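You operate a simulated robot arm through the tools that you are given. There is no shell and no other tool. Be economical: measure what you need, move in short steps, check, and stop when the job is done.

Carry out the task below with a simulated robot arm. There is one attempt and no reset: what you move stays moved.

Task
Lay out the specs case, then put the dome lamp on bright.
Fine: the case goes on the nightstand by the grille; shut the drawer; press the LAMP key and the BRIGHT key; leave WARM alone.
Where things are to end (x, y in the base frame): specs case within 6 cm of [70, 5].
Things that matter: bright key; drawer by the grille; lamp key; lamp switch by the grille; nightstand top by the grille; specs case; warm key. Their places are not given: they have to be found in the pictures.

The check looks at the end state, three seconds after you hand in, the way a careful person would. Anything else that was tipped, shoved, dropped, spilled or broken makes it a failure.

Robot
A 7-joint arm with a two-finger parallel gripper, fixed in place. Base frame: the origin is at the foot of the arm, x ahead of it, y to its left, z up; the work surface is at about z = 70. Lengths are in cm, angles in rad, forces in N, time in s.
With the tool pointing down near the work surface it reaches from about 46 to 92 cm from the base axis. Its first joint turns from -2.007 to 2.007 rad. Payload 3.91 kg.
The tool frame sits at the grasp point between the pads (the TCP): z along the fingers, y along the line on which they close. The tips reach 3 cm beyond it. The gripper opens to 11 cm. The fingers are 2 cm wide and 1 cm thick; the gripper's body (4.8 by 11.2 cm) begins 5.5 cm behind the TCP.
Orientation is told as [roll, pitch, yaw] about the base's x, y, z axes, in that order, counted from this pose: with the fingers straight down and closing along the base's y, the tool's x points along the base's -x, its y along +y and its z along -z.

Tools
- The arm moves only by the tool send_rows. Its argument "targets" is a list that holds one entry, the list of rows, each a list of 6 numbers: the shift along the tool's x, y, z in cm, then the turn, a rotation vector about the tool's x, y, z in rad. In form: [[[dx, dy, dz, ax, ay, az], ...]]. A call has 1 to 10 rows; each row is the pose to reach, as a shift and turn from the pose commanded when the call began, along the tool's axes at that moment. "jaw" is the gripper command, from -1 (shut) to 1 (fully open), values between in proportion, set as the call begins (left out, the last holds). A row lasts 0.2 s, in which the tool goes at most 5 cm and 0.15 rad; a call with a longer step from one row to the next is refused whole, and so is a gripper value outside its range. Where a pose cannot be reached the arm comes as near as it can. A force on the tool above 40 N (or 10 N above the force at the start of the call, whichever is more), or a blocked arm, ends the call early, and 0.2 s more pass. The fingers move at their own pace (about 15.3 cm/s each) and stop on an object; they squeeze with about 38 N. The grip force told is the motor's: it shows also when the fingers shut on nothing. Time passes only in rows, and 0.2 s behind the last, so rows that repeat a pose let the fingers close. It gives the time, the measured TCP pose, the force on the tool (base axes), the opening and the grip force at its end, in the units of the frame above (readings bear some noise), with the torque about the TCP (base axes, N m) and any sound that the robot's microphone picked up.
- Cameras (640 x 400 px; columns grow to the right, rows downward): "scene" is fixed at [40.02, -49.87, 141.21]; the picture's right is [0.94, -0.34, 0.00], its down [-0.25, -0.71, -0.66] and it looks along [0.22, 0.62, -0.75] (base axes); focal length 334 px, centre (320, 200). "wrist" rides on the gripper at [7.2, 1.7, -10.3] in the tool frame; the picture's right is [-0.23, 0.97, 0.00], its down [-0.76, -0.18, -0.62] and it looks along [-0.61, -0.14, 0.78] (tool axes); focal length 222 px, centre (320, 200).
- grab_frame(camera): a new picture of that camera. No time passes.
- slide_trunk(by): slides the trunk up (or, below 0, down) by that many cm; the arm rides with it, the base frame stays. It gives what a move gives, with no picture.
- point_at(camera, pixels): for up to 12 pixels [column, row] of the newest picture of that camera ("zoom" is the newest enlarged one), the place [x, y, z] in the base frame of the surface seen there, good to about 0.2 cm. No time passes.
- zoom(camera, box): a new picture of the part [left, top, right, bottom] of that camera's present view, enlarged. No time passes.
- finish_job(): hands the job in; it is judged then, once.

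Keep the steps short. Do not move on a guess: measure, check each grasp and each placing, and mend mistakes. In all there are 80 turns and 46 pictures (those below and enlarged ones count). Leave the gripper open and the arm clear of the work at the hand-in unless told otherwise, and finish with a single line.

The tools are called by a JSON object that holds its "op" and its "data". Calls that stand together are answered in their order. send_rows: Moves the arm, as the interface text tells. Its arguments: {"type":"object","properties":{"targets":{"type":"array"},"jaw":{"type":"number"}},"required":["targets"]} The other tools are called the same way: slide_trunk (by) slides the trunk up or down; grab_frame (camera) takes a picture; point_at (camera, pixels) gives the place of the surface under pixels of a picture; zoom (camera, box) takes an enlarged picture of a part of a camera's view; finish_job () hands the job in.

At the start:

```text
clock: 0.0
tool_pos: [63.33, 20.58, 94.15]
ee_rot: [0.0, 0.0, 0.0]
contact_force: [0.8, 0.0, -0.1]
torque: [0.0, 0.0, -0.03]
opening: 11.0
grip_force: 0.1
trunk travel left (down, up): [-62.5, 36.5]
```

scene: 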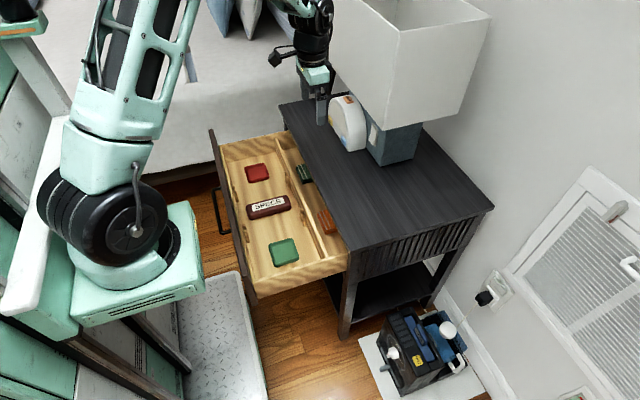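
wrist: 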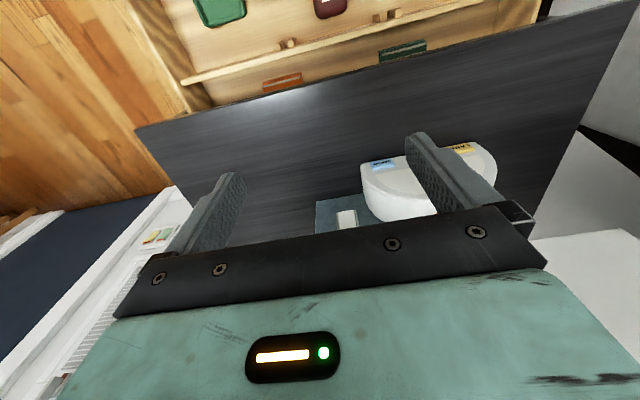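

I see an open drawer holding a case marked SPECS near (268,207), and a white dome beside the lamp near (345,120). I'll enlarge both and measure.

{"op": "zoom", "data": {"camera": "scene", "box": [200, 120, 360, 300]}}

{"op": "point_at", "data": {"camera": "scene", "pixels": [[268, 207], [258, 172], [285, 252], [305, 173], [327, 221], [212, 132], [255, 298], [222, 212], [283, 105], [348, 250], [493, 207], [262, 270]]}}

{"op": "zoom", "data": {"camera": "scene", "box": [280, 60, 440, 180]}}

{"op": "zoom", "data": {"camera": "wrist", "box": [280, 120, 520, 270]}}

```text
2.22 times, centred on (280, 210) of scene
```

zoom: 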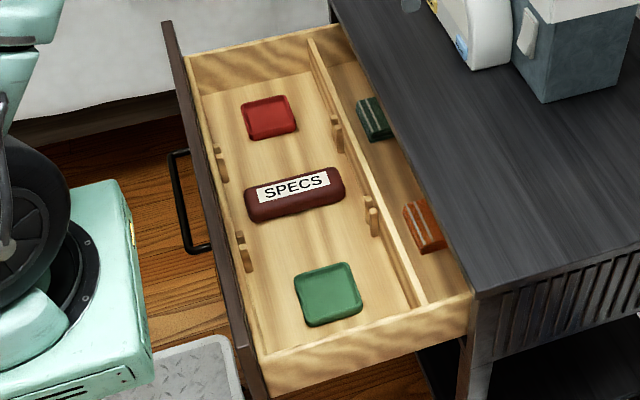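

```text
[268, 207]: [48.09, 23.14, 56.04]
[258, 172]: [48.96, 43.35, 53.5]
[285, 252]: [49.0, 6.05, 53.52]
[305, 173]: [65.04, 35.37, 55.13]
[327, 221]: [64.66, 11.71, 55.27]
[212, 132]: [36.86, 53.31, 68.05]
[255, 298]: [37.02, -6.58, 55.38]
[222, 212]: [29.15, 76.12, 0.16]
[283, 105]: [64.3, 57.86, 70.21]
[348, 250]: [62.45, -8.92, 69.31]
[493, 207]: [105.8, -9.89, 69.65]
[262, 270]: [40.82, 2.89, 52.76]
```

```text
3.33 times, centred on (360, 120) of scene
```

zoom: 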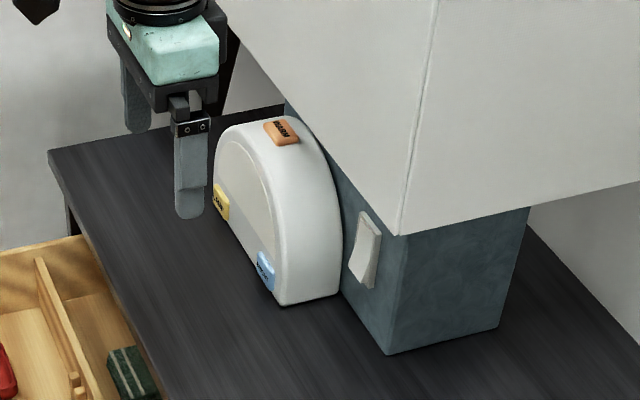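

```text
2.67 times, centred on (400, 195) of wrist
```

zoom: 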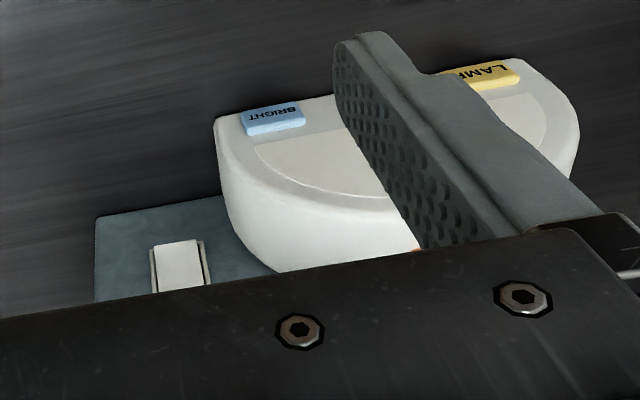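

Zoom crops mapped back to scene pixels: the keys are LAMP about (330,121), BRIGHT about (343.5,141), WARM about (348.6,99). I'll measure the keys, dome, case outline and drawer rims.

{"op": "point_at", "data": {"camera": "scene", "pixels": [[247.5, 212], [291, 203.5], [252, 217], [287, 211], [252, 205], [284, 198], [330.3, 120.6], [343.5, 141], [348.6, 99.3], [338, 125], [363, 130], [374, 135]]}}

{"op": "point_at", "data": {"camera": "wrist", "pixels": [[382, 164], [378, 166], [388, 162], [462, 147], [468, 147], [455, 149], [400, 185], [348, 218], [385, 205], [370, 170], [475, 160], [400, 168]]}}

{"op": "zoom", "data": {"camera": "scene", "box": [315, 80, 379, 160]}}

```text
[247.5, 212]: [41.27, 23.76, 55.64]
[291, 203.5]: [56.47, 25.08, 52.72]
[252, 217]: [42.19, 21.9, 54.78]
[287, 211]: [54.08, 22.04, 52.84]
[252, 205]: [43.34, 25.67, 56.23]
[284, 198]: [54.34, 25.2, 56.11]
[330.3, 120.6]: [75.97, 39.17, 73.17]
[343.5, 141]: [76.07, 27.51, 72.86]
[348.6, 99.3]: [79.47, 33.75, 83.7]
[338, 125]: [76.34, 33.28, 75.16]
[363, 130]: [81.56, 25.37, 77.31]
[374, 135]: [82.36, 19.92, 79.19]
```

```text
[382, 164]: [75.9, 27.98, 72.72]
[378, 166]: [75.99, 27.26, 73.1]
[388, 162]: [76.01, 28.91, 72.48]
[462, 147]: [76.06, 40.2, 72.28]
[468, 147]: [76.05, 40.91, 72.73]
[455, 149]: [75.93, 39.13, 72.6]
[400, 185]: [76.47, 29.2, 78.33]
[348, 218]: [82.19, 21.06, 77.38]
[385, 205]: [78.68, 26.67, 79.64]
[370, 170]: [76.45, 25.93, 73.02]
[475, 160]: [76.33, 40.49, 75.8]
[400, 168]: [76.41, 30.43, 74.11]
```

```text
5.00 times, centred on (347, 120) of scene
```

zoom: 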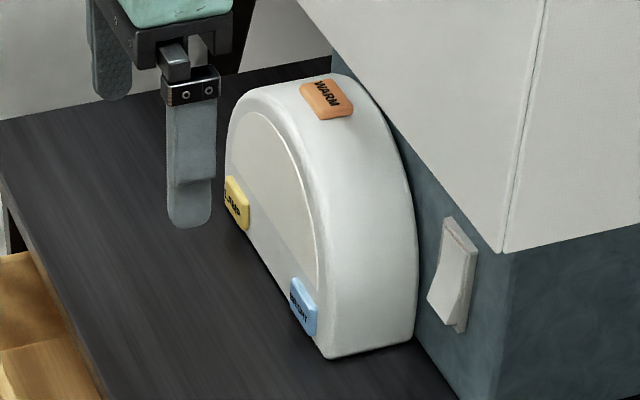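

The keys sit on the dome's vertical front face at x≈76 and z≈72.7: BRIGHT at y≈28, LAMP at y≈40. WARM is on top. The case centre is about (48.4, 23.7) with its top at z≈56 and its length along x. Next I'll move above the case.

{"op": "send_rows", "data": {"targets": [[[4.9, 0.8, 0, 0, 0, 0], [9.8, 1.8, 0, 0, 0, 0], [14.7, 3.0, 0, 0, 0, 0], [14.7, 3.0, 4.5, 0, 0, 0], [14.7, 3.0, 9, 0, 0, 0], [14.7, 3.0, 9, 0, 0, 0]]], "jaw": 1}}

{"op": "grab_frame", "data": {"camera": "wrist"}}

{"op": "grab_frame", "data": {"camera": "scene"}}

```text
refused: row 3 steps farther than a row can; nothing moved
```

```text
39 pictures are left
```

wrist: 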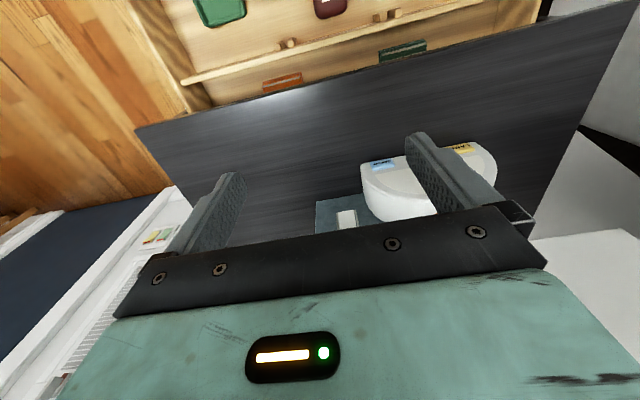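

```text
38 pictures are left
```

scene: 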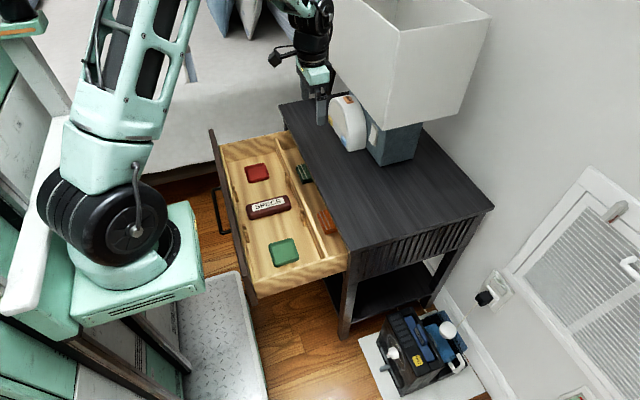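

That call was refused because one step was slightly over 5 cm, and nothing moved. I'll send it again with smaller steps.

{"op": "send_rows", "data": {"targets": [[[4, 0.8, 0, 0, 0, 0], [8, 1.6, 0, 0, 0, 0], [12, 2.4, 0, 0, 0, 0], [14.8, 3.1, 0, 0, 0, 0], [14.8, 3.1, 4.5, 0, 0, 0], [14.8, 3.1, 9, 0, 0, 0], [14.8, 3.1, 9, 0, 0, 0]]], "jaw": 1}}

{"op": "grab_frame", "data": {"camera": "scene"}}

{"op": "grab_frame", "data": {"camera": "wrist"}}

```text
clock: 1.6
tool_pos: [48.46, 23.52, 84.97]
ee_rot: [0.0, 0.001, 0.001]
contact_force: [-0.3, -0.1, -0.6]
torque: [-0.01, 0.0, 0.03]
opening: 11.0
grip_force: 0.0
trunk travel left (down, up): [-62.5, 36.5]
```

```text
37 pictures are left
```

scene: 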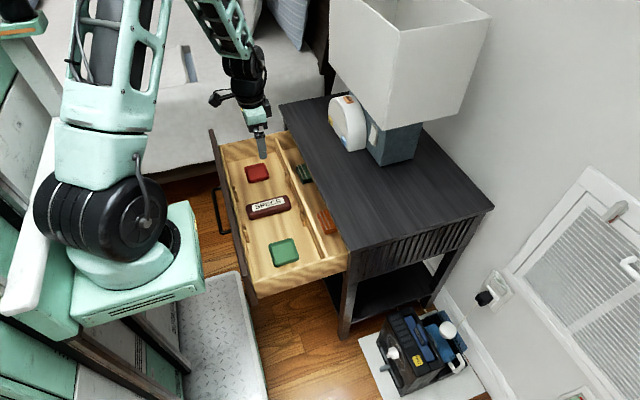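

```text
36 pictures are left
```

wrist: 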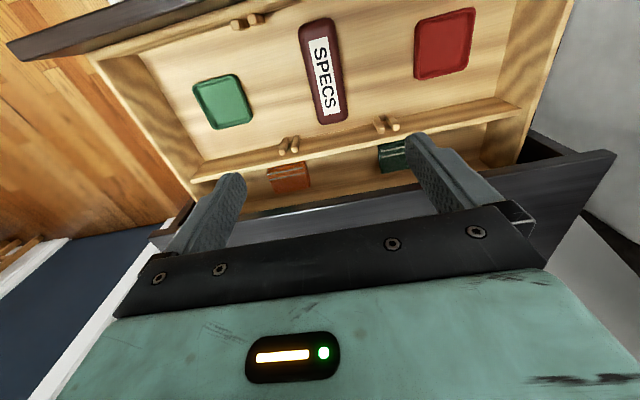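

The case is clear in the wrist view, with ends near (316,20) and (333,123). I'll measure its edges and the drawer walls.

{"op": "point_at", "data": {"camera": "wrist", "pixels": [[316, 22], [334, 121], [303, 70], [345, 70], [326, 70], [312, 115], [300, 30], [333, 30], [345, 110], [250, 146], [180, 15], [290, 145]]}}

```text
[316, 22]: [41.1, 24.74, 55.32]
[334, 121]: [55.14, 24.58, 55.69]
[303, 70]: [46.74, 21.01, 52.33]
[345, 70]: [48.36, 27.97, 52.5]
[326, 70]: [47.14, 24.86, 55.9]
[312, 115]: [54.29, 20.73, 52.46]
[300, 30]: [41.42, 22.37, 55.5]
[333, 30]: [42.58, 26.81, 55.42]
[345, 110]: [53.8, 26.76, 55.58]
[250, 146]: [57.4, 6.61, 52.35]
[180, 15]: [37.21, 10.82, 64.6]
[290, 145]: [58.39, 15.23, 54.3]
```

The case centre is about (48.1, 24.5), 5 cm wide, with the drawer floor at z 52.4. I'll shift y by +1 and lower the trunk by 20.

{"op": "send_rows", "data": {"targets": [[[0.3, 1.0, 0, 0, 0, 0], [0.3, 1.0, 0, 0, 0, 0]]]}}

{"op": "slide_trunk", "data": {"by": -20}}

{"op": "grab_frame", "data": {"camera": "scene"}}

{"op": "grab_frame", "data": {"camera": "wrist"}}

```text
clock: 2.2
tool_pos: [48.33, 24.65, 85.05]
ee_rot: [-0.002, 0.001, 0.0]
contact_force: [0.6, 1.0, -0.3]
torque: [-0.03, 0.0, -0.01]
opening: 11.0
grip_force: 0.1
trunk travel left (down, up): [-62.5, 36.5]
```

```text
clock: 4.4
tool_pos: [48.13, 24.65, 65.04]
ee_rot: [-0.002, -0.001, 0.001]
contact_force: [-0.3, -0.5, -0.5]
torque: [-0.02, -0.02, 0.02]
opening: 11.0
grip_force: 0.0
trunk travel left (down, up): [-42.5, 56.5]
```

```text
35 pictures are left
```

scene: 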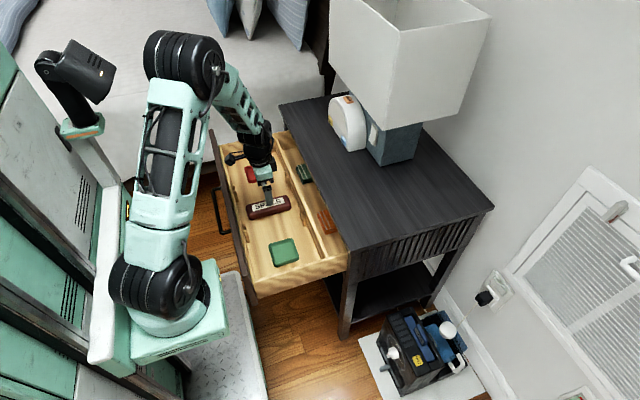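

```text
34 pictures are left
```

wrist: 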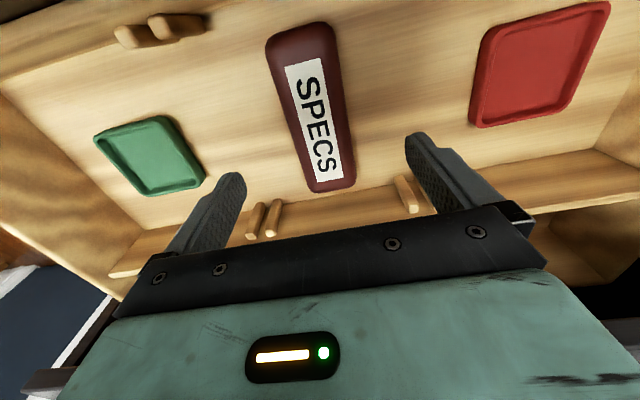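

The descent path is clear. To keep the camera away from the drawer front, I'll grip 1.7 cm towards +x of the case centre. I'm descending to z≈56.2.

{"op": "send_rows", "data": {"targets": [[[-1.7, -0.1, 0, 0, 0, 0], [-1.7, -0.1, 3, 0, 0, 0], [-1.7, -0.1, 6, 0, 0, 0], [-1.7, -0.1, 8, 0, 0, 0], [-1.7, -0.1, 8.8, 0, 0, 0], [-1.7, -0.1, 8.8, 0, 0, 0]]]}}

{"op": "grab_frame", "data": {"camera": "wrist"}}

```text
clock: 5.8
tool_pos: [49.9, 24.75, 56.37]
ee_rot: [-0.001, 0.0, 0.002]
contact_force: [0.2, 0.3, 0.2]
torque: [0.03, -0.02, -0.04]
opening: 11.02
grip_force: 0.0
trunk travel left (down, up): [-42.5, 56.5]
```

```text
33 pictures are left
```

wrist: 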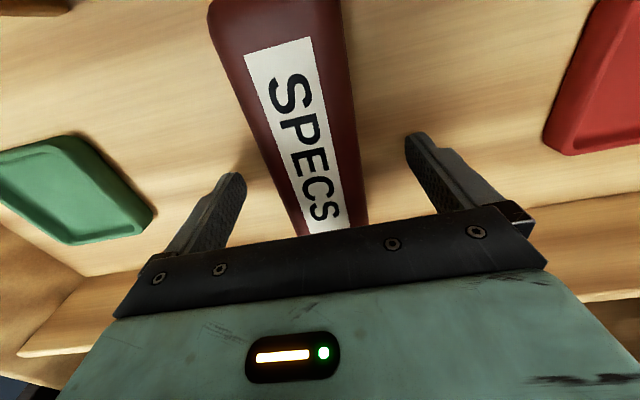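

The case lies between the fingers with no contact yet. Now I'll close.

{"op": "send_rows", "data": {"targets": [[[0, 0, 0, 0, 0, 0], [0, 0, 0, 0, 0, 0], [0, 0, 0, 0, 0, 0], [0, 0, 0, 0, 0, 0]]], "jaw": -1}}

{"op": "send_rows", "data": {"targets": [[[0, 0, -2, 0, 0, 0], [0, 0, -4, 0, 0, 0], [0, 0, -6, 0, 0, 0], [0, 0, -6, 0, 0, 0]]]}}

{"op": "grab_frame", "data": {"camera": "wrist"}}

```text
clock: 6.8
tool_pos: [49.89, 24.59, 56.32]
ee_rot: [-0.001, -0.001, -0.001]
contact_force: [-0.5, -0.3, -0.5]
torque: [0.0, -0.02, 0.0]
opening: 5.54
grip_force: 38.1
trunk travel left (down, up): [-42.5, 56.5]
```

```text
clock: 7.8
tool_pos: [49.89, 24.49, 62.41]
ee_rot: [0.0, -0.001, 0.0]
contact_force: [0.1, 0.0, 0.3]
torque: [0.01, -0.01, 0.0]
opening: 0.0
grip_force: 37.3
trunk travel left (down, up): [-42.5, 56.5]
```

```text
32 pictures are left
```

wrist: 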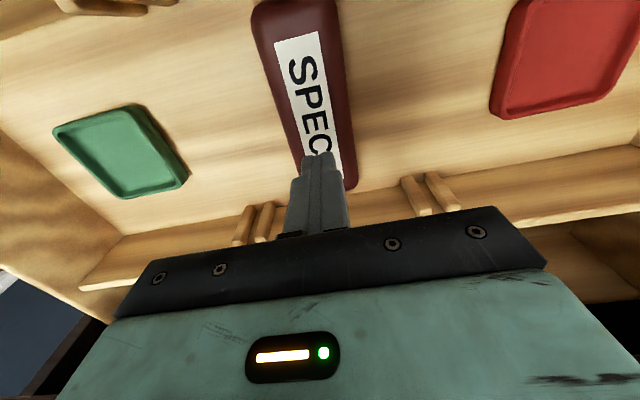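

The case slipped out on the lift (opening 0) and is still lying in the drawer. I'll measure where it is now.

{"op": "point_at", "data": {"camera": "wrist", "pixels": [[295, 5], [258, 30], [345, 60], [300, 60], [351, 150], [349, 186], [282, 120], [400, 80]]}}

{"op": "send_rows", "data": {"targets": [[[0, 0, 0, 0, 0, 0], [0, 0, 0, 0, 0, 0]]], "jaw": 1}}

{"op": "zoom", "data": {"camera": "wrist", "box": [230, 0, 390, 200]}}

```text
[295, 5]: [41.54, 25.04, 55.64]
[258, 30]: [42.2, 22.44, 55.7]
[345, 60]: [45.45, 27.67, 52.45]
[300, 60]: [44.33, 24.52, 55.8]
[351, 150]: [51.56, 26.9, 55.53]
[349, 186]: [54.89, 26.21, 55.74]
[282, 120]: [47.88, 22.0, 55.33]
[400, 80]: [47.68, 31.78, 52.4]
```

```text
clock: 8.4
tool_pos: [50.02, 24.56, 62.4]
ee_rot: [-0.001, 0.0, 0.001]
contact_force: [-0.3, 0.2, -0.3]
torque: [0.03, -0.03, -0.01]
opening: 10.98
grip_force: 0.0
trunk travel left (down, up): [-42.5, 56.5]
```

```text
2.00 times, centred on (310, 100) of wrist
```

zoom: 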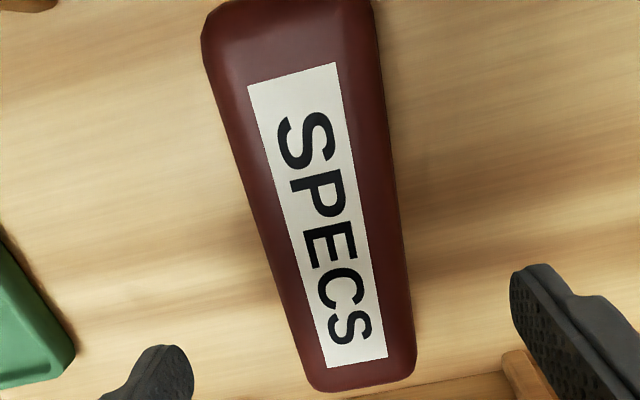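

The case is still upright, centred at about (48.3, 24.4). I'll grip again nearer its middle and lower, with the tips just above the floor.

{"op": "send_rows", "data": {"targets": [[[1.4, -0.1, 0, 0, 0, 0], [1.4, -0.1, 3, 0, 0, 0], [1.4, -0.1, 5, 0, 0, 0], [1.4, -0.1, 6, 0, 0, 0], [1.4, -0.1, 6.6, 0, 0, 0], [1.4, -0.1, 6.6, 0, 0, 0]]]}}

{"op": "send_rows", "data": {"targets": [[[0, 0, 0, 0, 0, 0], [0, 0, 0, 0, 0, 0], [0, 0, 0, 0, 0, 0], [0, 0, 0, 0, 0, 0], [0, 0, 0, 0, 0, 0]]], "jaw": -1}}

{"op": "send_rows", "data": {"targets": [[[0, 0, -0.3, 0, 0, 0], [0, 0, -0.6, 0, 0, 0], [0, 0, -1.0, 0, 0, 0], [0, 0, -1.4, 0, 0, 0], [0, 0, -1.4, 0, 0, 0]]]}}

{"op": "grab_frame", "data": {"camera": "wrist"}}

```text
clock: 9.8
tool_pos: [48.41, 24.68, 55.86]
ee_rot: [0.001, -0.001, 0.0]
contact_force: [-0.4, 0.0, 0.3]
torque: [-0.01, 0.01, 0.02]
opening: 11.0
grip_force: 0.2
trunk travel left (down, up): [-42.5, 56.5]
```

```text
clock: 11.0
tool_pos: [48.4, 24.55, 55.72]
ee_rot: [0.001, 0.001, 0.0]
contact_force: [0.1, 0.3, -1.1]
torque: [-0.02, -0.02, 0.0]
opening: 5.55
grip_force: 38.0
trunk travel left (down, up): [-42.5, 56.5]
```

```text
clock: 12.2
tool_pos: [48.52, 24.46, 57.18]
ee_rot: [-0.001, 0.0, 0.0]
contact_force: [0.0, 0.5, -1.1]
torque: [0.01, -0.04, -0.01]
opening: 5.57
grip_force: 37.7
trunk travel left (down, up): [-42.5, 56.5]
```

```text
30 pictures are left
```

wrist: 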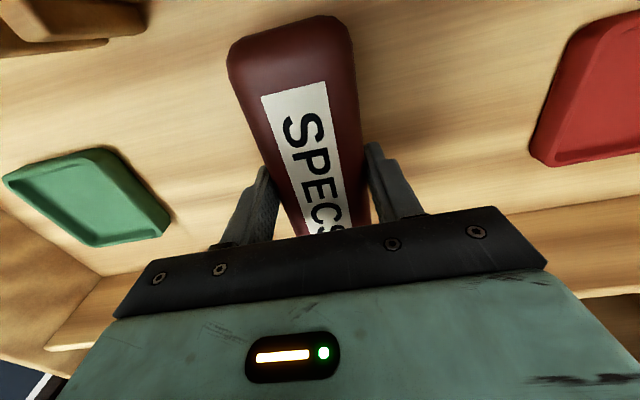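

The case is held this time (opening 5.57, about 1.1 N of weight). Continuing up with the trunk.

{"op": "slide_trunk", "data": {"by": 3}}

{"op": "slide_trunk", "data": {"by": 20}}

{"op": "grab_frame", "data": {"camera": "wrist"}}

```text
clock: 12.9
tool_pos: [48.56, 24.36, 60.15]
ee_rot: [0.0, 0.0, -0.001]
contact_force: [0.2, 0.1, -1.0]
torque: [-0.02, -0.03, 0.02]
opening: 5.55
grip_force: 37.8
trunk travel left (down, up): [-45.5, 53.5]
```

```text
clock: 15.1
tool_pos: [48.54, 24.49, 80.25]
ee_rot: [-0.001, 0.001, 0.0]
contact_force: [0.1, -0.5, -1.1]
torque: [0.0, 0.01, -0.01]
opening: 5.54
grip_force: 37.7
trunk travel left (down, up): [-65.5, 33.5]
```

```text
29 pictures are left
```

wrist: 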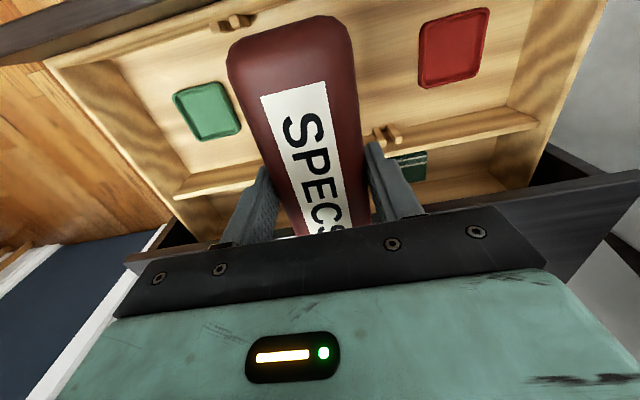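

The case is secure. Before moving over the nightstand I'll measure the lamp shade's lower edge for clearance.

{"op": "grab_frame", "data": {"camera": "scene"}}

{"op": "point_at", "data": {"camera": "scene", "pixels": [[386, 126], [340, 75], [458, 112], [335, 40], [390, 60], [384, 164], [418, 152], [350, 236], [330, 205], [415, 200], [368, 145]]}}

```text
28 pictures are left
```

scene: 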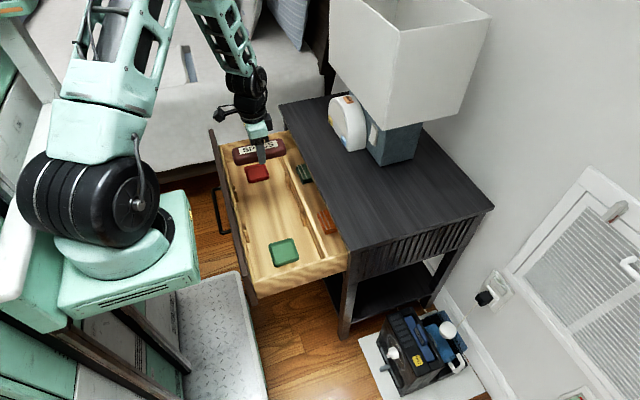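

```text
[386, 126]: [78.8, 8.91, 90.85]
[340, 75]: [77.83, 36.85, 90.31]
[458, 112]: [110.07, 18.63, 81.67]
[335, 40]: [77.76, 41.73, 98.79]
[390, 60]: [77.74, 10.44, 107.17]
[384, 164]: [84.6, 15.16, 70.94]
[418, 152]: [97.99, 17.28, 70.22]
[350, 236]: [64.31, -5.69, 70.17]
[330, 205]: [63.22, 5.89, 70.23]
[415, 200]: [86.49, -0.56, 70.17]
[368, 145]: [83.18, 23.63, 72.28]
```

The shade starts at x≈77.8 with y 9–41 and z above 90, so a placement around (70.8, 4) is clear of it. I'll carry the case there at this height.

{"op": "send_rows", "data": {"targets": [[[-1, -2, 0, 0, 0, 0], [-3, -5, 0, 0, 0, 0], [-5.5, -8, 0, 0, 0, 0], [-8, -11, 0, 0, 0, 0], [-11, -14, 0, 0, 0, 0], [-14, -16.5, 0, 0, 0, 0], [-17, -18.5, 0, 0, 0, 0], [-20, -19.8, 0, 0, 0, 0], [-22.3, -20.5, 0, 0, 0, 0], [-22.3, -20.5, 0, 0, 0, 0]]]}}

{"op": "grab_frame", "data": {"camera": "scene"}}

{"op": "zoom", "data": {"camera": "scene", "box": [300, 120, 460, 260]}}

```text
clock: 17.3
tool_pos: [70.8, 4.1, 80.24]
ee_rot: [0.001, -0.001, 0.0]
contact_force: [0.4, -0.1, -0.5]
torque: [0.02, 0.02, -0.02]
opening: 5.53
grip_force: 37.6
trunk travel left (down, up): [-65.5, 33.5]
```

```text
27 pictures are left
```

scene: 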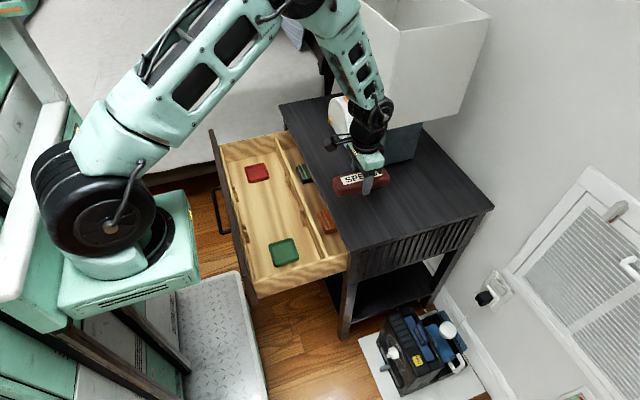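

```text
2.86 times, centred on (380, 190) of scene
```

zoom: 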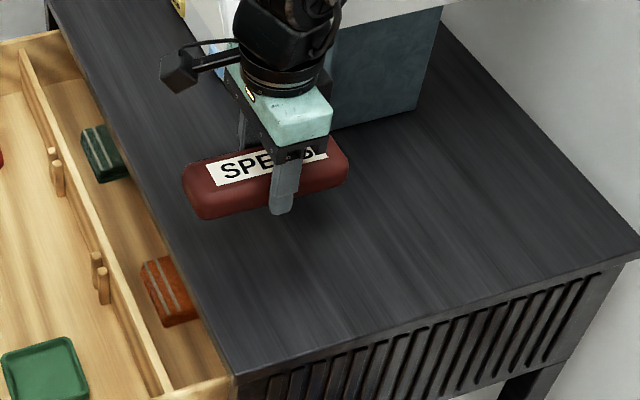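

I'm over the spot. When the case rests on the surface the TCP should be at about z 73.5, so I'll lower gently.

{"op": "send_rows", "data": {"targets": [[[0, 0, 2, 0, 0, 0], [0, 0, 4, 0, 0, 0], [0, 0, 5.2, 0, 0, 0], [0, 0, 5.9, 0, 0, 0], [0, 0, 6.3, 0, 0, 0], [0, 0, 6.5, 0, 0, 0], [0, 0, 6.65, 0, 0, 0], [0, 0, 6.65, 0, 0, 0]]]}}

```text
clock: 19.1
tool_pos: [70.82, 4.11, 73.47]
ee_rot: [-0.001, -0.002, 0.0]
contact_force: [-0.7, -0.8, -1.2]
torque: [0.0, -0.01, -0.01]
opening: 5.54
grip_force: 38.0
trunk travel left (down, up): [-65.5, 33.5]
```

Force still reads -1.2 N, so the case isn't quite resting. I'll go down in 0.1 cm steps.

{"op": "send_rows", "data": {"targets": [[[0, 0, 0.1, 0, 0, 0], [0, 0, 0.1, 0, 0, 0], [0, 0, 0.2, 0, 0, 0], [0, 0, 0.2, 0, 0, 0]]]}}

```text
clock: 20.1
tool_pos: [70.76, 4.0, 73.27]
ee_rot: [-0.001, -0.001, 0.0]
contact_force: [-0.6, 0.7, -0.8]
torque: [-0.02, 0.01, -0.01]
opening: 5.54
grip_force: 37.9
trunk travel left (down, up): [-65.5, 33.5]
```

{"op": "send_rows", "data": {"targets": [[[0, 0, 0.1, 0, 0, 0], [0, 0, 0.1, 0, 0, 0], [0, 0, 0.15, 0, 0, 0], [0, 0, 0.15, 0, 0, 0]]]}}

{"op": "zoom", "data": {"camera": "scene", "box": [320, 150, 420, 220]}}

```text
clock: 21.1
tool_pos: [70.91, 3.91, 73.19]
ee_rot: [0.0, 0.0, 0.001]
contact_force: [0.1, -1.0, 6.8]
torque: [-0.06, 0.48, 0.02]
opening: 5.55
grip_force: 37.7
trunk travel left (down, up): [-65.5, 33.5]
```

```text
5.71 times, centred on (370, 185) of scene
```

zoom: 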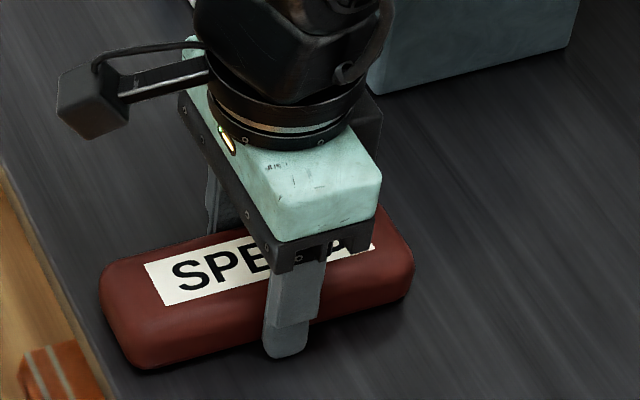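

The case is now resting (6.8 N upward). Next I'll open the fingers, then rise straight up.

{"op": "send_rows", "data": {"targets": [[[0, 0, -0.1, 0, 0, 0], [0, 0, -0.1, 0, 0, 0], [0, 0, -0.1, 0, 0, 0], [0, 0, -2, 0, 0, 0], [0, 0, -5, 0, 0, 0], [0, 0, -8, 0, 0, 0], [0, 0, -8, 0, 0, 0]]], "jaw": 1}}

{"op": "grab_frame", "data": {"camera": "wrist"}}

```text
clock: 22.7
tool_pos: [70.66, 4.01, 81.14]
ee_rot: [0.001, 0.0, 0.0]
contact_force: [-0.8, 0.4, -0.3]
torque: [0.01, -0.03, -0.01]
opening: 10.99
grip_force: 0.1
trunk travel left (down, up): [-65.5, 33.5]
```

```text
24 pictures are left
```

wrist: 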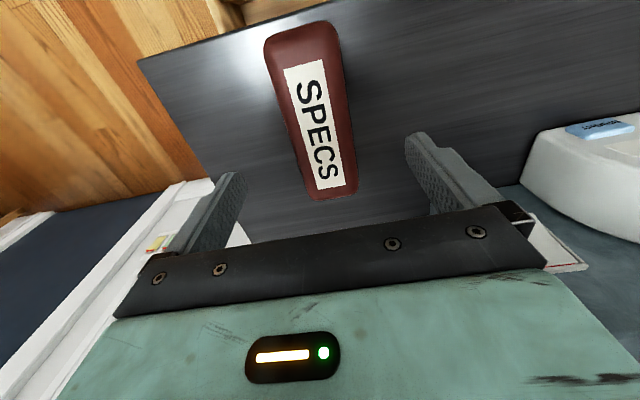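

The case stands well at about (70.7, 4). I'll close the fingers and move towards y≈40 with x≈65, staying in front of the dome.

{"op": "send_rows", "data": {"targets": [[[3, 0, 0, 0, 0, 0], [5.5, 3.5, 0, 0, 0, 0], [5.5, 8, 0, 0, 0, 0], [5.5, 12.5, 0, 0, 0, 0], [5.5, 17, 0, 0, 0, 0], [5.5, 21.5, 0, 0, 0, 0], [5.5, 26, 0, 0, 0, 0], [5.5, 30.5, 0, 0, 0, 0], [5.5, 35.5, 0, 0, 0, 0], [5.5, 35.5, 0, 0, 0, 0]]], "jaw": -1}}

{"op": "send_rows", "data": {"targets": [[[0, 0, 0, 0, -0.14, 0], [0, 0, 0, 0, -0.28, 0], [0, 0, 0, 0, -0.42, 0], [0, 0, 0, 0, -0.55, 0], [0, 0, 0, 0, -0.6, 0], [0, 0, 0, 0, -0.6, 0]]]}}

{"op": "grab_frame", "data": {"camera": "wrist"}}

{"op": "grab_frame", "data": {"camera": "scene"}}

```text
clock: 24.9
tool_pos: [65.36, 39.29, 81.25]
ee_rot: [-0.001, -0.001, 0.0]
contact_force: [1.2, 0.1, 0.0]
torque: [0.0, 0.0, 0.01]
opening: 0.0
grip_force: 37.4
trunk travel left (down, up): [-65.5, 33.5]
```

```text
clock: 26.3
tool_pos: [65.45, 39.33, 81.19]
ee_rot: [0.0, -0.601, 0.001]
contact_force: [0.3, -0.2, -0.2]
torque: [-0.01, 0.01, -0.02]
opening: 0.02
grip_force: 37.0
trunk travel left (down, up): [-65.5, 33.5]
```

```text
23 pictures are left
```

wrist: 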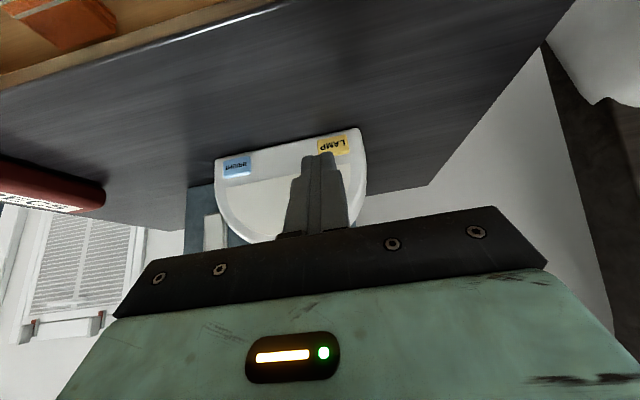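

```text
22 pictures are left
```

scene: 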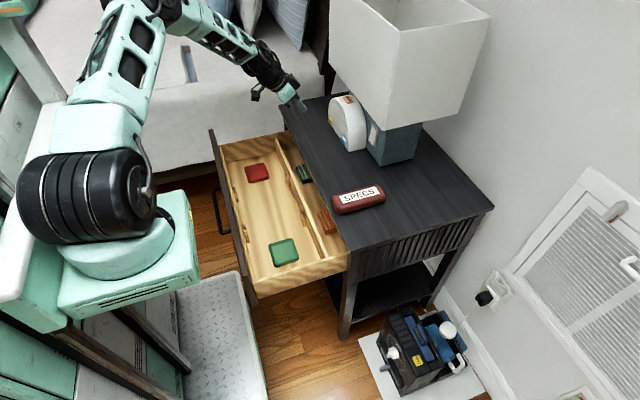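

Both keys are visible in the wrist view: LAMP near (333,146), BRIGHT near (237,166). I'll measure them.

{"op": "point_at", "data": {"camera": "wrist", "pixels": [[319, 142], [348, 141], [333, 145], [333, 139], [340, 153], [224, 165], [250, 162], [237, 166], [237, 157], [238, 175], [355, 150], [280, 160]]}}

```text
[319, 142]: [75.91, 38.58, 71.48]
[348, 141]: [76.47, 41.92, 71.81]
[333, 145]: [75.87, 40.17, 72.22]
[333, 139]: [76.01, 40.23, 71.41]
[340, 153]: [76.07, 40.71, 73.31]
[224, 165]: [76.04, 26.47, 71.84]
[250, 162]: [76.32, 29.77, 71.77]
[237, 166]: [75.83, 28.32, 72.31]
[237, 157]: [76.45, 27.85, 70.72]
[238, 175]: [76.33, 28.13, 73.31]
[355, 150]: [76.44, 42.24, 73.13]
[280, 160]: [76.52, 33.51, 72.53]
```

LAMP's centre is about (75.9, 40.1, 72.3) and BRIGHT's about (75.9, 28.1, 72.3). I'll go to 1 cm in front of LAMP, with the fingertip at z≈72.4.

{"op": "send_rows", "data": {"targets": [[[-0.5, 0.2, 2.5, 0, 0, 0], [-1, 0.4, 5, 0, 0, 0], [-1.5, 0.6, 7.5, 0, 0, 0], [-1.92, 0.75, 9.65, 0, 0, 0], [-1.92, 0.75, 9.65, 0, 0, 0]]]}}

{"op": "zoom", "data": {"camera": "scene", "box": [300, 80, 380, 160]}}

{"op": "zoom", "data": {"camera": "wrist", "box": [200, 80, 440, 240]}}

```text
clock: 27.5
tool_pos: [72.45, 40.18, 74.24]
ee_rot: [0.001, -0.601, -0.001]
contact_force: [0.1, 0.1, -0.6]
torque: [-0.03, 0.04, 0.0]
opening: 0.0
grip_force: 37.6
trunk travel left (down, up): [-65.5, 33.5]
```

```text
5.00 times, centred on (340, 120) of scene
```

zoom: 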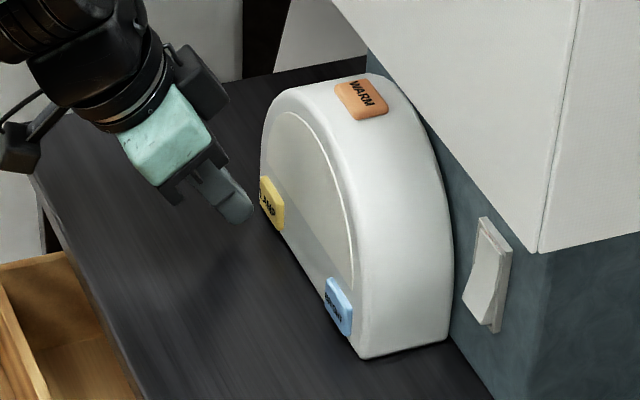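

```text
2.50 times, centred on (320, 160) of wrist
```

zoom: 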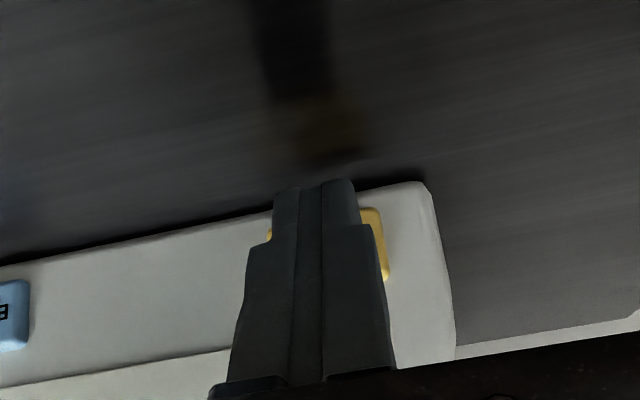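

The tip is squarely in front of LAMP. I'll creep forward along +x and watch force and sound.

{"op": "send_rows", "data": {"targets": [[[-0.33, 0, 0.226, 0, 0, 0], [-0.58, 0, 0.396, 0, 0, 0], [-0.74, 0, 0.51, 0, 0, 0], [-0.82, 0, 0.565, 0, 0, 0]]]}}

{"op": "send_rows", "data": {"targets": [[[-0.08, 0, 0.056, 0, 0, 0], [-0.08, 0, 0.056, 0, 0, 0]]]}}

{"op": "send_rows", "data": {"targets": [[[-0.08, 0, 0.056, 0, 0, 0], [-0.08, 0, 0.056, 0, 0, 0]]]}}

```text
clock: 28.5
tool_pos: [73.38, 40.34, 74.26]
ee_rot: [0.001, -0.6, 0.0]
contact_force: [0.3, -0.6, -0.1]
torque: [-0.01, 0.0, 0.0]
opening: 0.0
grip_force: 37.7
trunk travel left (down, up): [-65.5, 33.5]
```

```text
clock: 29.1
tool_pos: [73.61, 40.14, 74.3]
ee_rot: [-0.001, -0.6, -0.001]
contact_force: [-0.8, 0.1, 0.5]
torque: [0.0, 0.03, 0.03]
opening: 0.01
grip_force: 37.9
trunk travel left (down, up): [-65.5, 33.5]
```

```text
clock: 29.7
tool_pos: [73.61, 40.19, 74.22]
ee_rot: [0.0, -0.6, -0.001]
contact_force: [-1.9, -0.1, 0.0]
torque: [0.03, 0.02, 0.06]
opening: 0.0
grip_force: 37.8
trunk travel left (down, up): [-65.5, 33.5]
heard: click
```

I heard a click at about 1.9 N. I'll back off and check the dome.

{"op": "send_rows", "data": {"targets": [[[0.4, 0, -0.28, 0, 0, 0], [1.6, 0, -1.13, 0, 0, 0], [3.0, 0, -2.1, 0, 0, 0], [3.0, 0, -2.1, 0, 0, 0]]]}}

{"op": "zoom", "data": {"camera": "scene", "box": [300, 80, 380, 160]}}

```text
clock: 30.7
tool_pos: [69.99, 40.31, 74.4]
ee_rot: [-0.001, -0.6, 0.001]
contact_force: [-0.3, 0.0, -0.5]
torque: [0.01, 0.0, -0.02]
opening: 0.0
grip_force: 37.6
trunk travel left (down, up): [-65.5, 33.5]
```

```text
5.00 times, centred on (340, 120) of scene
```

zoom: 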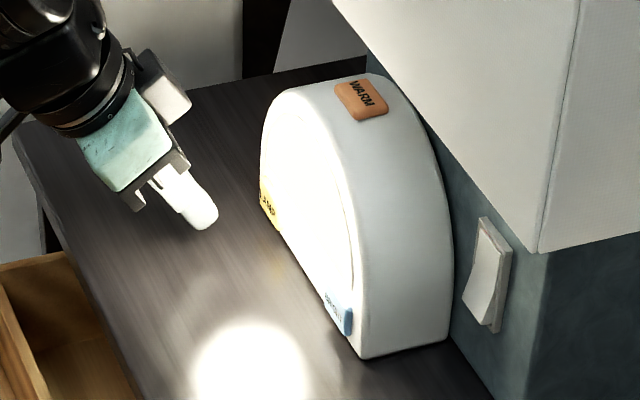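

The lamp is lit and the dome hasn't moved. Next I'll slide over to BRIGHT at y≈28.1 and approach the same way.

{"op": "send_rows", "data": {"targets": [[[0, -4, 0, 0, 0, 0], [0, -8, 0, 0, 0, 0], [0, -12, 0, 0, 0, 0], [-1.2, -12.0, 0.82, 0, 0, 0], [-2.3, -12.0, 1.58, 0, 0, 0], [-2.64, -12.0, 1.81, 0, 0, 0], [-2.64, -12.0, 1.81, 0, 0, 0]]]}}

{"op": "zoom", "data": {"camera": "scene", "box": [300, 80, 380, 160]}}

```text
clock: 32.3
tool_pos: [73.25, 28.07, 74.25]
ee_rot: [-0.001, -0.599, -0.001]
contact_force: [-0.3, -0.4, 0.3]
torque: [0.0, -0.02, 0.0]
opening: 0.0
grip_force: 37.8
trunk travel left (down, up): [-65.5, 33.5]
```

```text
5.00 times, centred on (340, 120) of scene
```

zoom: 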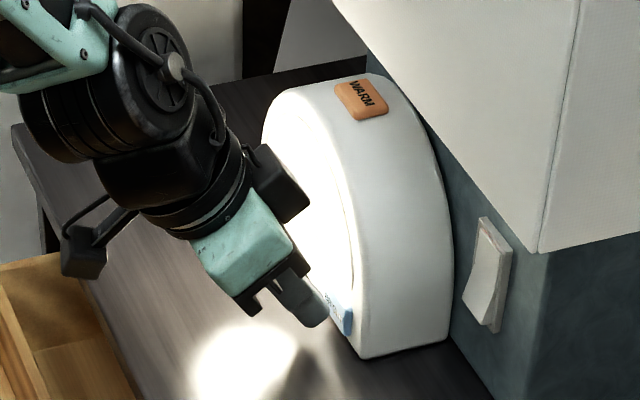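

The tip is just in front of BRIGHT. I'll creep in until it clicks.

{"op": "send_rows", "data": {"targets": [[[-0.1, 0, 0.068, 0, 0, 0], [-0.2, 0, 0.136, 0, 0, 0], [-0.2, 0, 0.136, 0, 0, 0]]]}}

{"op": "send_rows", "data": {"targets": [[[-0.08, 0, 0.056, 0, 0, 0], [-0.08, 0, 0.056, 0, 0, 0]]]}}

```text
clock: 33.1
tool_pos: [73.28, 28.17, 74.07]
ee_rot: [0.0, -0.599, 0.0]
contact_force: [0.1, 0.3, 0.5]
torque: [-0.01, 0.01, 0.01]
opening: 0.01
grip_force: 37.1
trunk travel left (down, up): [-65.5, 33.5]
```

```text
clock: 33.7
tool_pos: [73.42, 28.17, 74.15]
ee_rot: [0.0, -0.6, -0.001]
contact_force: [-0.1, 0.1, 0.7]
torque: [0.0, 0.0, -0.01]
opening: 0.0
grip_force: 38.1
trunk travel left (down, up): [-65.5, 33.5]
```

{"op": "send_rows", "data": {"targets": [[[-0.08, 0, 0.056, 0, 0, 0], [-0.08, 0, 0.056, 0, 0, 0]]]}}

```text
clock: 34.3
tool_pos: [73.45, 28.16, 74.18]
ee_rot: [0.001, -0.6, 0.0]
contact_force: [-0.8, 0.9, 0.2]
torque: [0.0, -0.03, 0.0]
opening: 0.0
grip_force: 38.2
trunk travel left (down, up): [-65.5, 33.5]
heard: click
```

A click. I'll back off and look.

{"op": "send_rows", "data": {"targets": [[[0.4, 0, -0.28, 0, 0, 0], [2, 0, -1.4, 0, 0, 0], [4.5, 0, -3.1, 0, 0, 0], [5.5, 0, -6, 0, 0, 0], [6, 0, -10, 0, 0, 0], [6, 0, -10, 0, 0, 0]]]}}

{"op": "grab_frame", "data": {"camera": "scene"}}

{"op": "zoom", "data": {"camera": "scene", "box": [300, 80, 380, 160]}}

```text
clock: 35.7
tool_pos: [62.79, 28.22, 78.87]
ee_rot: [0.001, -0.601, 0.0]
contact_force: [0.0, -0.1, -1.0]
torque: [-0.04, -0.03, -0.03]
opening: 0.01
grip_force: 38.1
trunk travel left (down, up): [-65.5, 33.5]
```

```text
17 pictures are left
```

scene: 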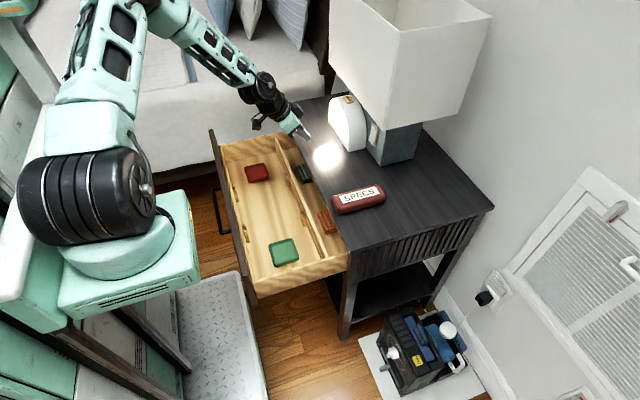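

```text
5.00 times, centred on (340, 120) of scene
```

zoom: 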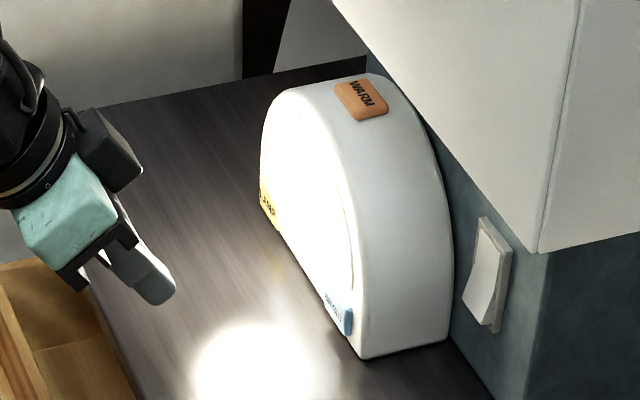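

Both presses clicked and the dome is lit. Next is the drawer, so I'll measure its front panel and handle.

{"op": "point_at", "data": {"camera": "scene", "pixels": [[213, 140], [218, 160], [216, 133], [220, 165], [222, 185], [226, 205], [215, 192], [222, 231], [228, 200], [235, 230], [245, 285], [225, 175]]}}

{"op": "zoom", "data": {"camera": "scene", "box": [190, 120, 270, 310]}}

{"op": "send_rows", "data": {"targets": [[[0, 0, 0, 0, 0.14, 0], [0, 0, 0, 0, 0.28, 0], [0, 0, 0, 0, 0.42, 0], [0, 0, 0, 0, 0.55, 0], [0, 0, 0, 0, 0.6, 0], [0, 0, 0, 0, 0.6, 0]]]}}

```text
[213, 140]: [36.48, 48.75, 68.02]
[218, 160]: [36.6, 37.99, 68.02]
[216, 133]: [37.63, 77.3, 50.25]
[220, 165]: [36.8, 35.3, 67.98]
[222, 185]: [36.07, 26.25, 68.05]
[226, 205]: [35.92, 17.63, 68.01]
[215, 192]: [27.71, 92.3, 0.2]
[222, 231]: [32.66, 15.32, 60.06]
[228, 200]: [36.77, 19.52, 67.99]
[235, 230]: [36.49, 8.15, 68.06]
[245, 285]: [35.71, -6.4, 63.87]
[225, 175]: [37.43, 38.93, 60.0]
```

```text
2.11 times, centred on (230, 215) of scene
```

zoom: 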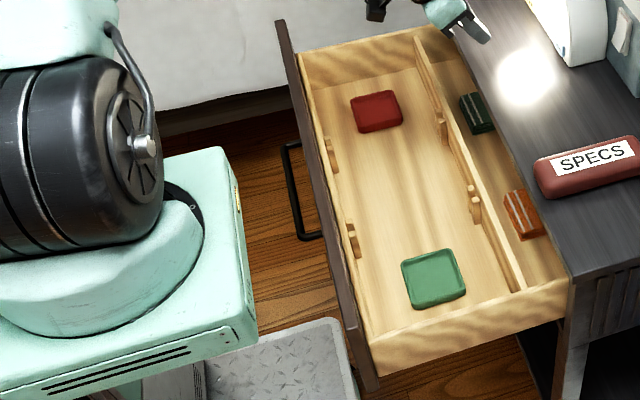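

```text
clock: 37.1
tool_pos: [62.93, 28.08, 79.12]
ee_rot: [0.0, 0.003, 0.0]
contact_force: [0.6, -0.1, 0.6]
torque: [0.05, -0.05, -0.06]
opening: 0.01
grip_force: 37.8
trunk travel left (down, up): [-65.5, 33.5]
```

The front panel's outer face is at x≈35.6 with its top at z 68. The handle is lower (z≈60, y 15–31). I'll move back over the drawer to outside the front at y≈38, keeping z≈79.

{"op": "send_rows", "data": {"targets": [[[4.5, 1.6, 0, 0, 0, 0], [9, 3.2, 0, 0, 0, 0], [13.5, 4.8, 0, 0, 0, 0], [18, 6.4, 0, 0, 0, 0], [22.5, 8, 0, 0, 0, 0], [26, 9.5, 0, 0, 0, 0], [29.9, 10.2, 0, 0, 0, 0], [29.9, 10.2, 0, 0, 0, 0]]]}}

{"op": "grab_frame", "data": {"camera": "scene"}}

```text
clock: 39.1
tool_pos: [37.52, 36.6, 78.61]
ee_rot: [-0.012, 0.0, -0.093]
contact_force: [0.3, 0.4, -0.5]
torque: [0.01, -0.04, -0.01]
opening: 0.0
grip_force: 37.7
trunk travel left (down, up): [-65.5, 33.5]
stopped in row 8: the arm was blocked; the commanded pose is now the measured one
```

```text
14 pictures are left
```

scene: 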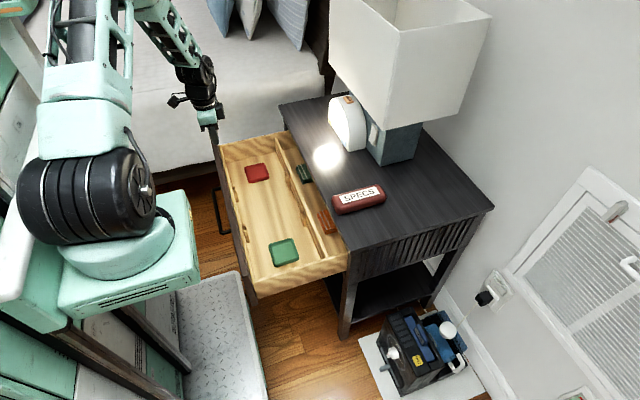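

The arm reached its inner reach limit at a radius of about 52 cm, with no contact force. The drawer front runs to y≈53, so I'll go around at y≈47.5, which is farther from the base axis, and straighten the yaw.

{"op": "send_rows", "data": {"targets": [[[0.37, 4, 0, 0, 0, -0.04], [0.75, 8, 0, 0, 0, -0.09], [1.02, 10.96, 0, -0.01, 0, -0.093], [3.5, 10.7, 0, -0.01, 0, -0.093], [6.0, 10.5, 0, -0.01, 0, -0.093], [6.0, 10.5, 0, -0.01, 0, -0.093]]]}}

```text
clock: 40.5
tool_pos: [32.35, 47.79, 78.46]
ee_rot: [-0.001, 0.002, -0.002]
contact_force: [-0.2, -0.7, 0.7]
torque: [0.03, -0.03, -0.02]
opening: 0.01
grip_force: 37.1
trunk travel left (down, up): [-65.5, 33.5]
```

The pose is good and outside the front panel. I'll lower the trunk by 11.5 so the tips sit at about z 64, against the upper part of the panel.

{"op": "slide_trunk", "data": {"by": -11.5}}

{"op": "zoom", "data": {"camera": "scene", "box": [150, 60, 310, 220]}}

```text
clock: 42.0
tool_pos: [32.48, 47.79, 66.94]
ee_rot: [-0.002, 0.002, 0.001]
contact_force: [0.2, -0.2, 0.4]
torque: [-0.02, -0.03, 0.0]
opening: 0.0
grip_force: 38.2
trunk travel left (down, up): [-54.0, 45.0]
```

```text
2.50 times, centred on (230, 140) of scene
```

zoom: 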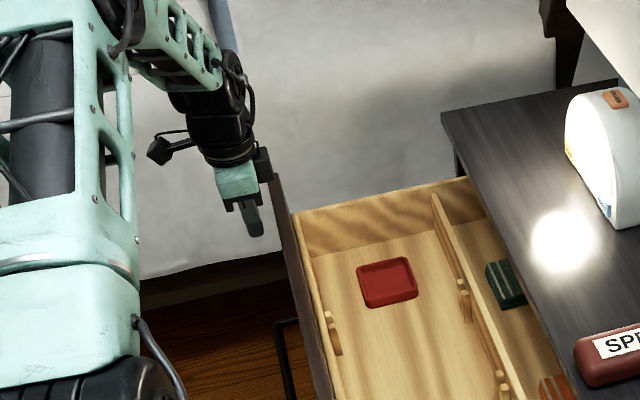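

The fingers are in front of the panel at y≈48, clear of the handle. I'll push along +x slowly.

{"op": "send_rows", "data": {"targets": [[[-1, 0, 0, 0, 0, 0], [-1.8, 0, 0, 0, 0, 0], [-2.4, 0, 0, 0, 0, 0], [-3, 0, 0, 0, 0, 0], [-3.8, 0, 0, 0, 0, 0], [-4.6, 0, 0, 0, 0, 0], [-5.4, 0, 0, 0, 0, 0], [-6.2, 0, 0, 0, 0, 0]]]}}

{"op": "grab_frame", "data": {"camera": "scene"}}

```text
clock: 43.8
tool_pos: [38.7, 47.66, 66.83]
ee_rot: [-0.002, 0.003, -0.001]
contact_force: [0.9, -0.4, 0.4]
torque: [-0.01, -0.02, 0.01]
opening: 0.0
grip_force: 37.7
trunk travel left (down, up): [-54.0, 45.0]
```

```text
12 pictures are left
```

scene: 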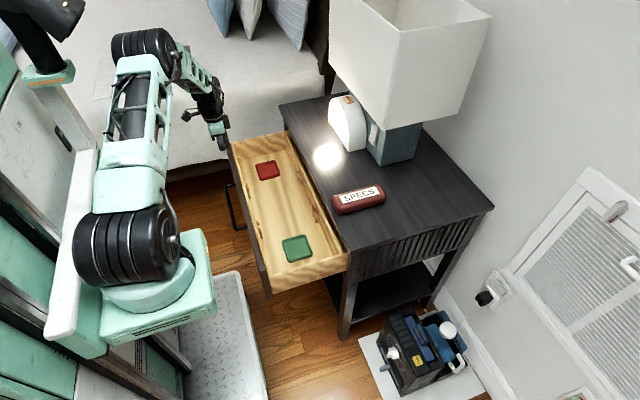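

The drawer is moving in smoothly and the contents are steady. I'll keep pushing.

{"op": "send_rows", "data": {"targets": [[[-0.9, 0, 0, 0, 0, 0], [-1.8, 0, 0, 0, 0, 0], [-2.7, 0, 0, 0, 0, 0], [-3.6, 0, 0, 0, 0, 0], [-4.5, 0, 0, 0, 0, 0], [-5.4, 0, 0, 0, 0, 0], [-6.3, 0, 0, 0, 0, 0], [-7.2, 0, 0, 0, 0, 0], [-8.1, 0, 0, 0, 0, 0], [-9, 0, 0, 0, 0, 0]]]}}

{"op": "send_rows", "data": {"targets": [[[-0.9, 0, 0, 0, 0, 0], [-1.8, 0, 0, 0, 0, 0], [-2.7, 0, 0, 0, 0, 0], [-3.6, 0, 0, 0, 0, 0], [-4.5, 0, 0, 0, 0, 0], [-5.4, 0, 0, 0, 0, 0], [-6.2, 0, 0, 0, 0, 0], [-7.0, 0, 0, 0, 0, 0], [-7.8, 0, 0, 0, 0, 0], [-8.4, 0, 0, 0, 0, 0]]]}}

{"op": "grab_frame", "data": {"camera": "scene"}}

```text
clock: 46.0
tool_pos: [47.66, 47.71, 66.99]
ee_rot: [-0.002, 0.0, 0.0]
contact_force: [-0.4, 0.1, -0.7]
torque: [-0.01, -0.01, 0.05]
opening: 0.0
grip_force: 38.4
trunk travel left (down, up): [-54.0, 45.0]
```

```text
clock: 48.1
tool_pos: [56.14, 47.78, 66.92]
ee_rot: [0.0, 0.0, -0.001]
contact_force: [-0.1, -0.1, 0.4]
torque: [0.02, 0.01, 0.01]
opening: 0.0
grip_force: 37.6
trunk travel left (down, up): [-54.0, 45.0]
```

```text
11 pictures are left
```

scene: 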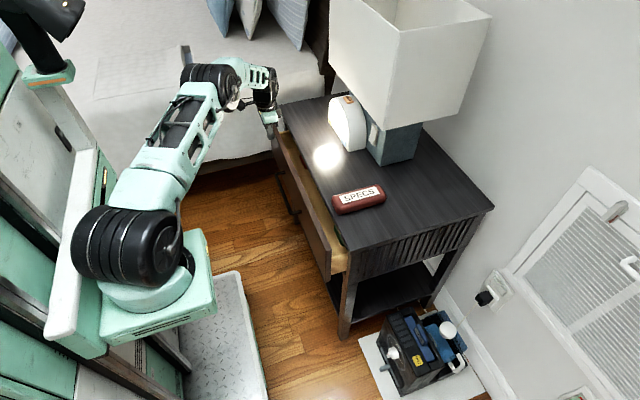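

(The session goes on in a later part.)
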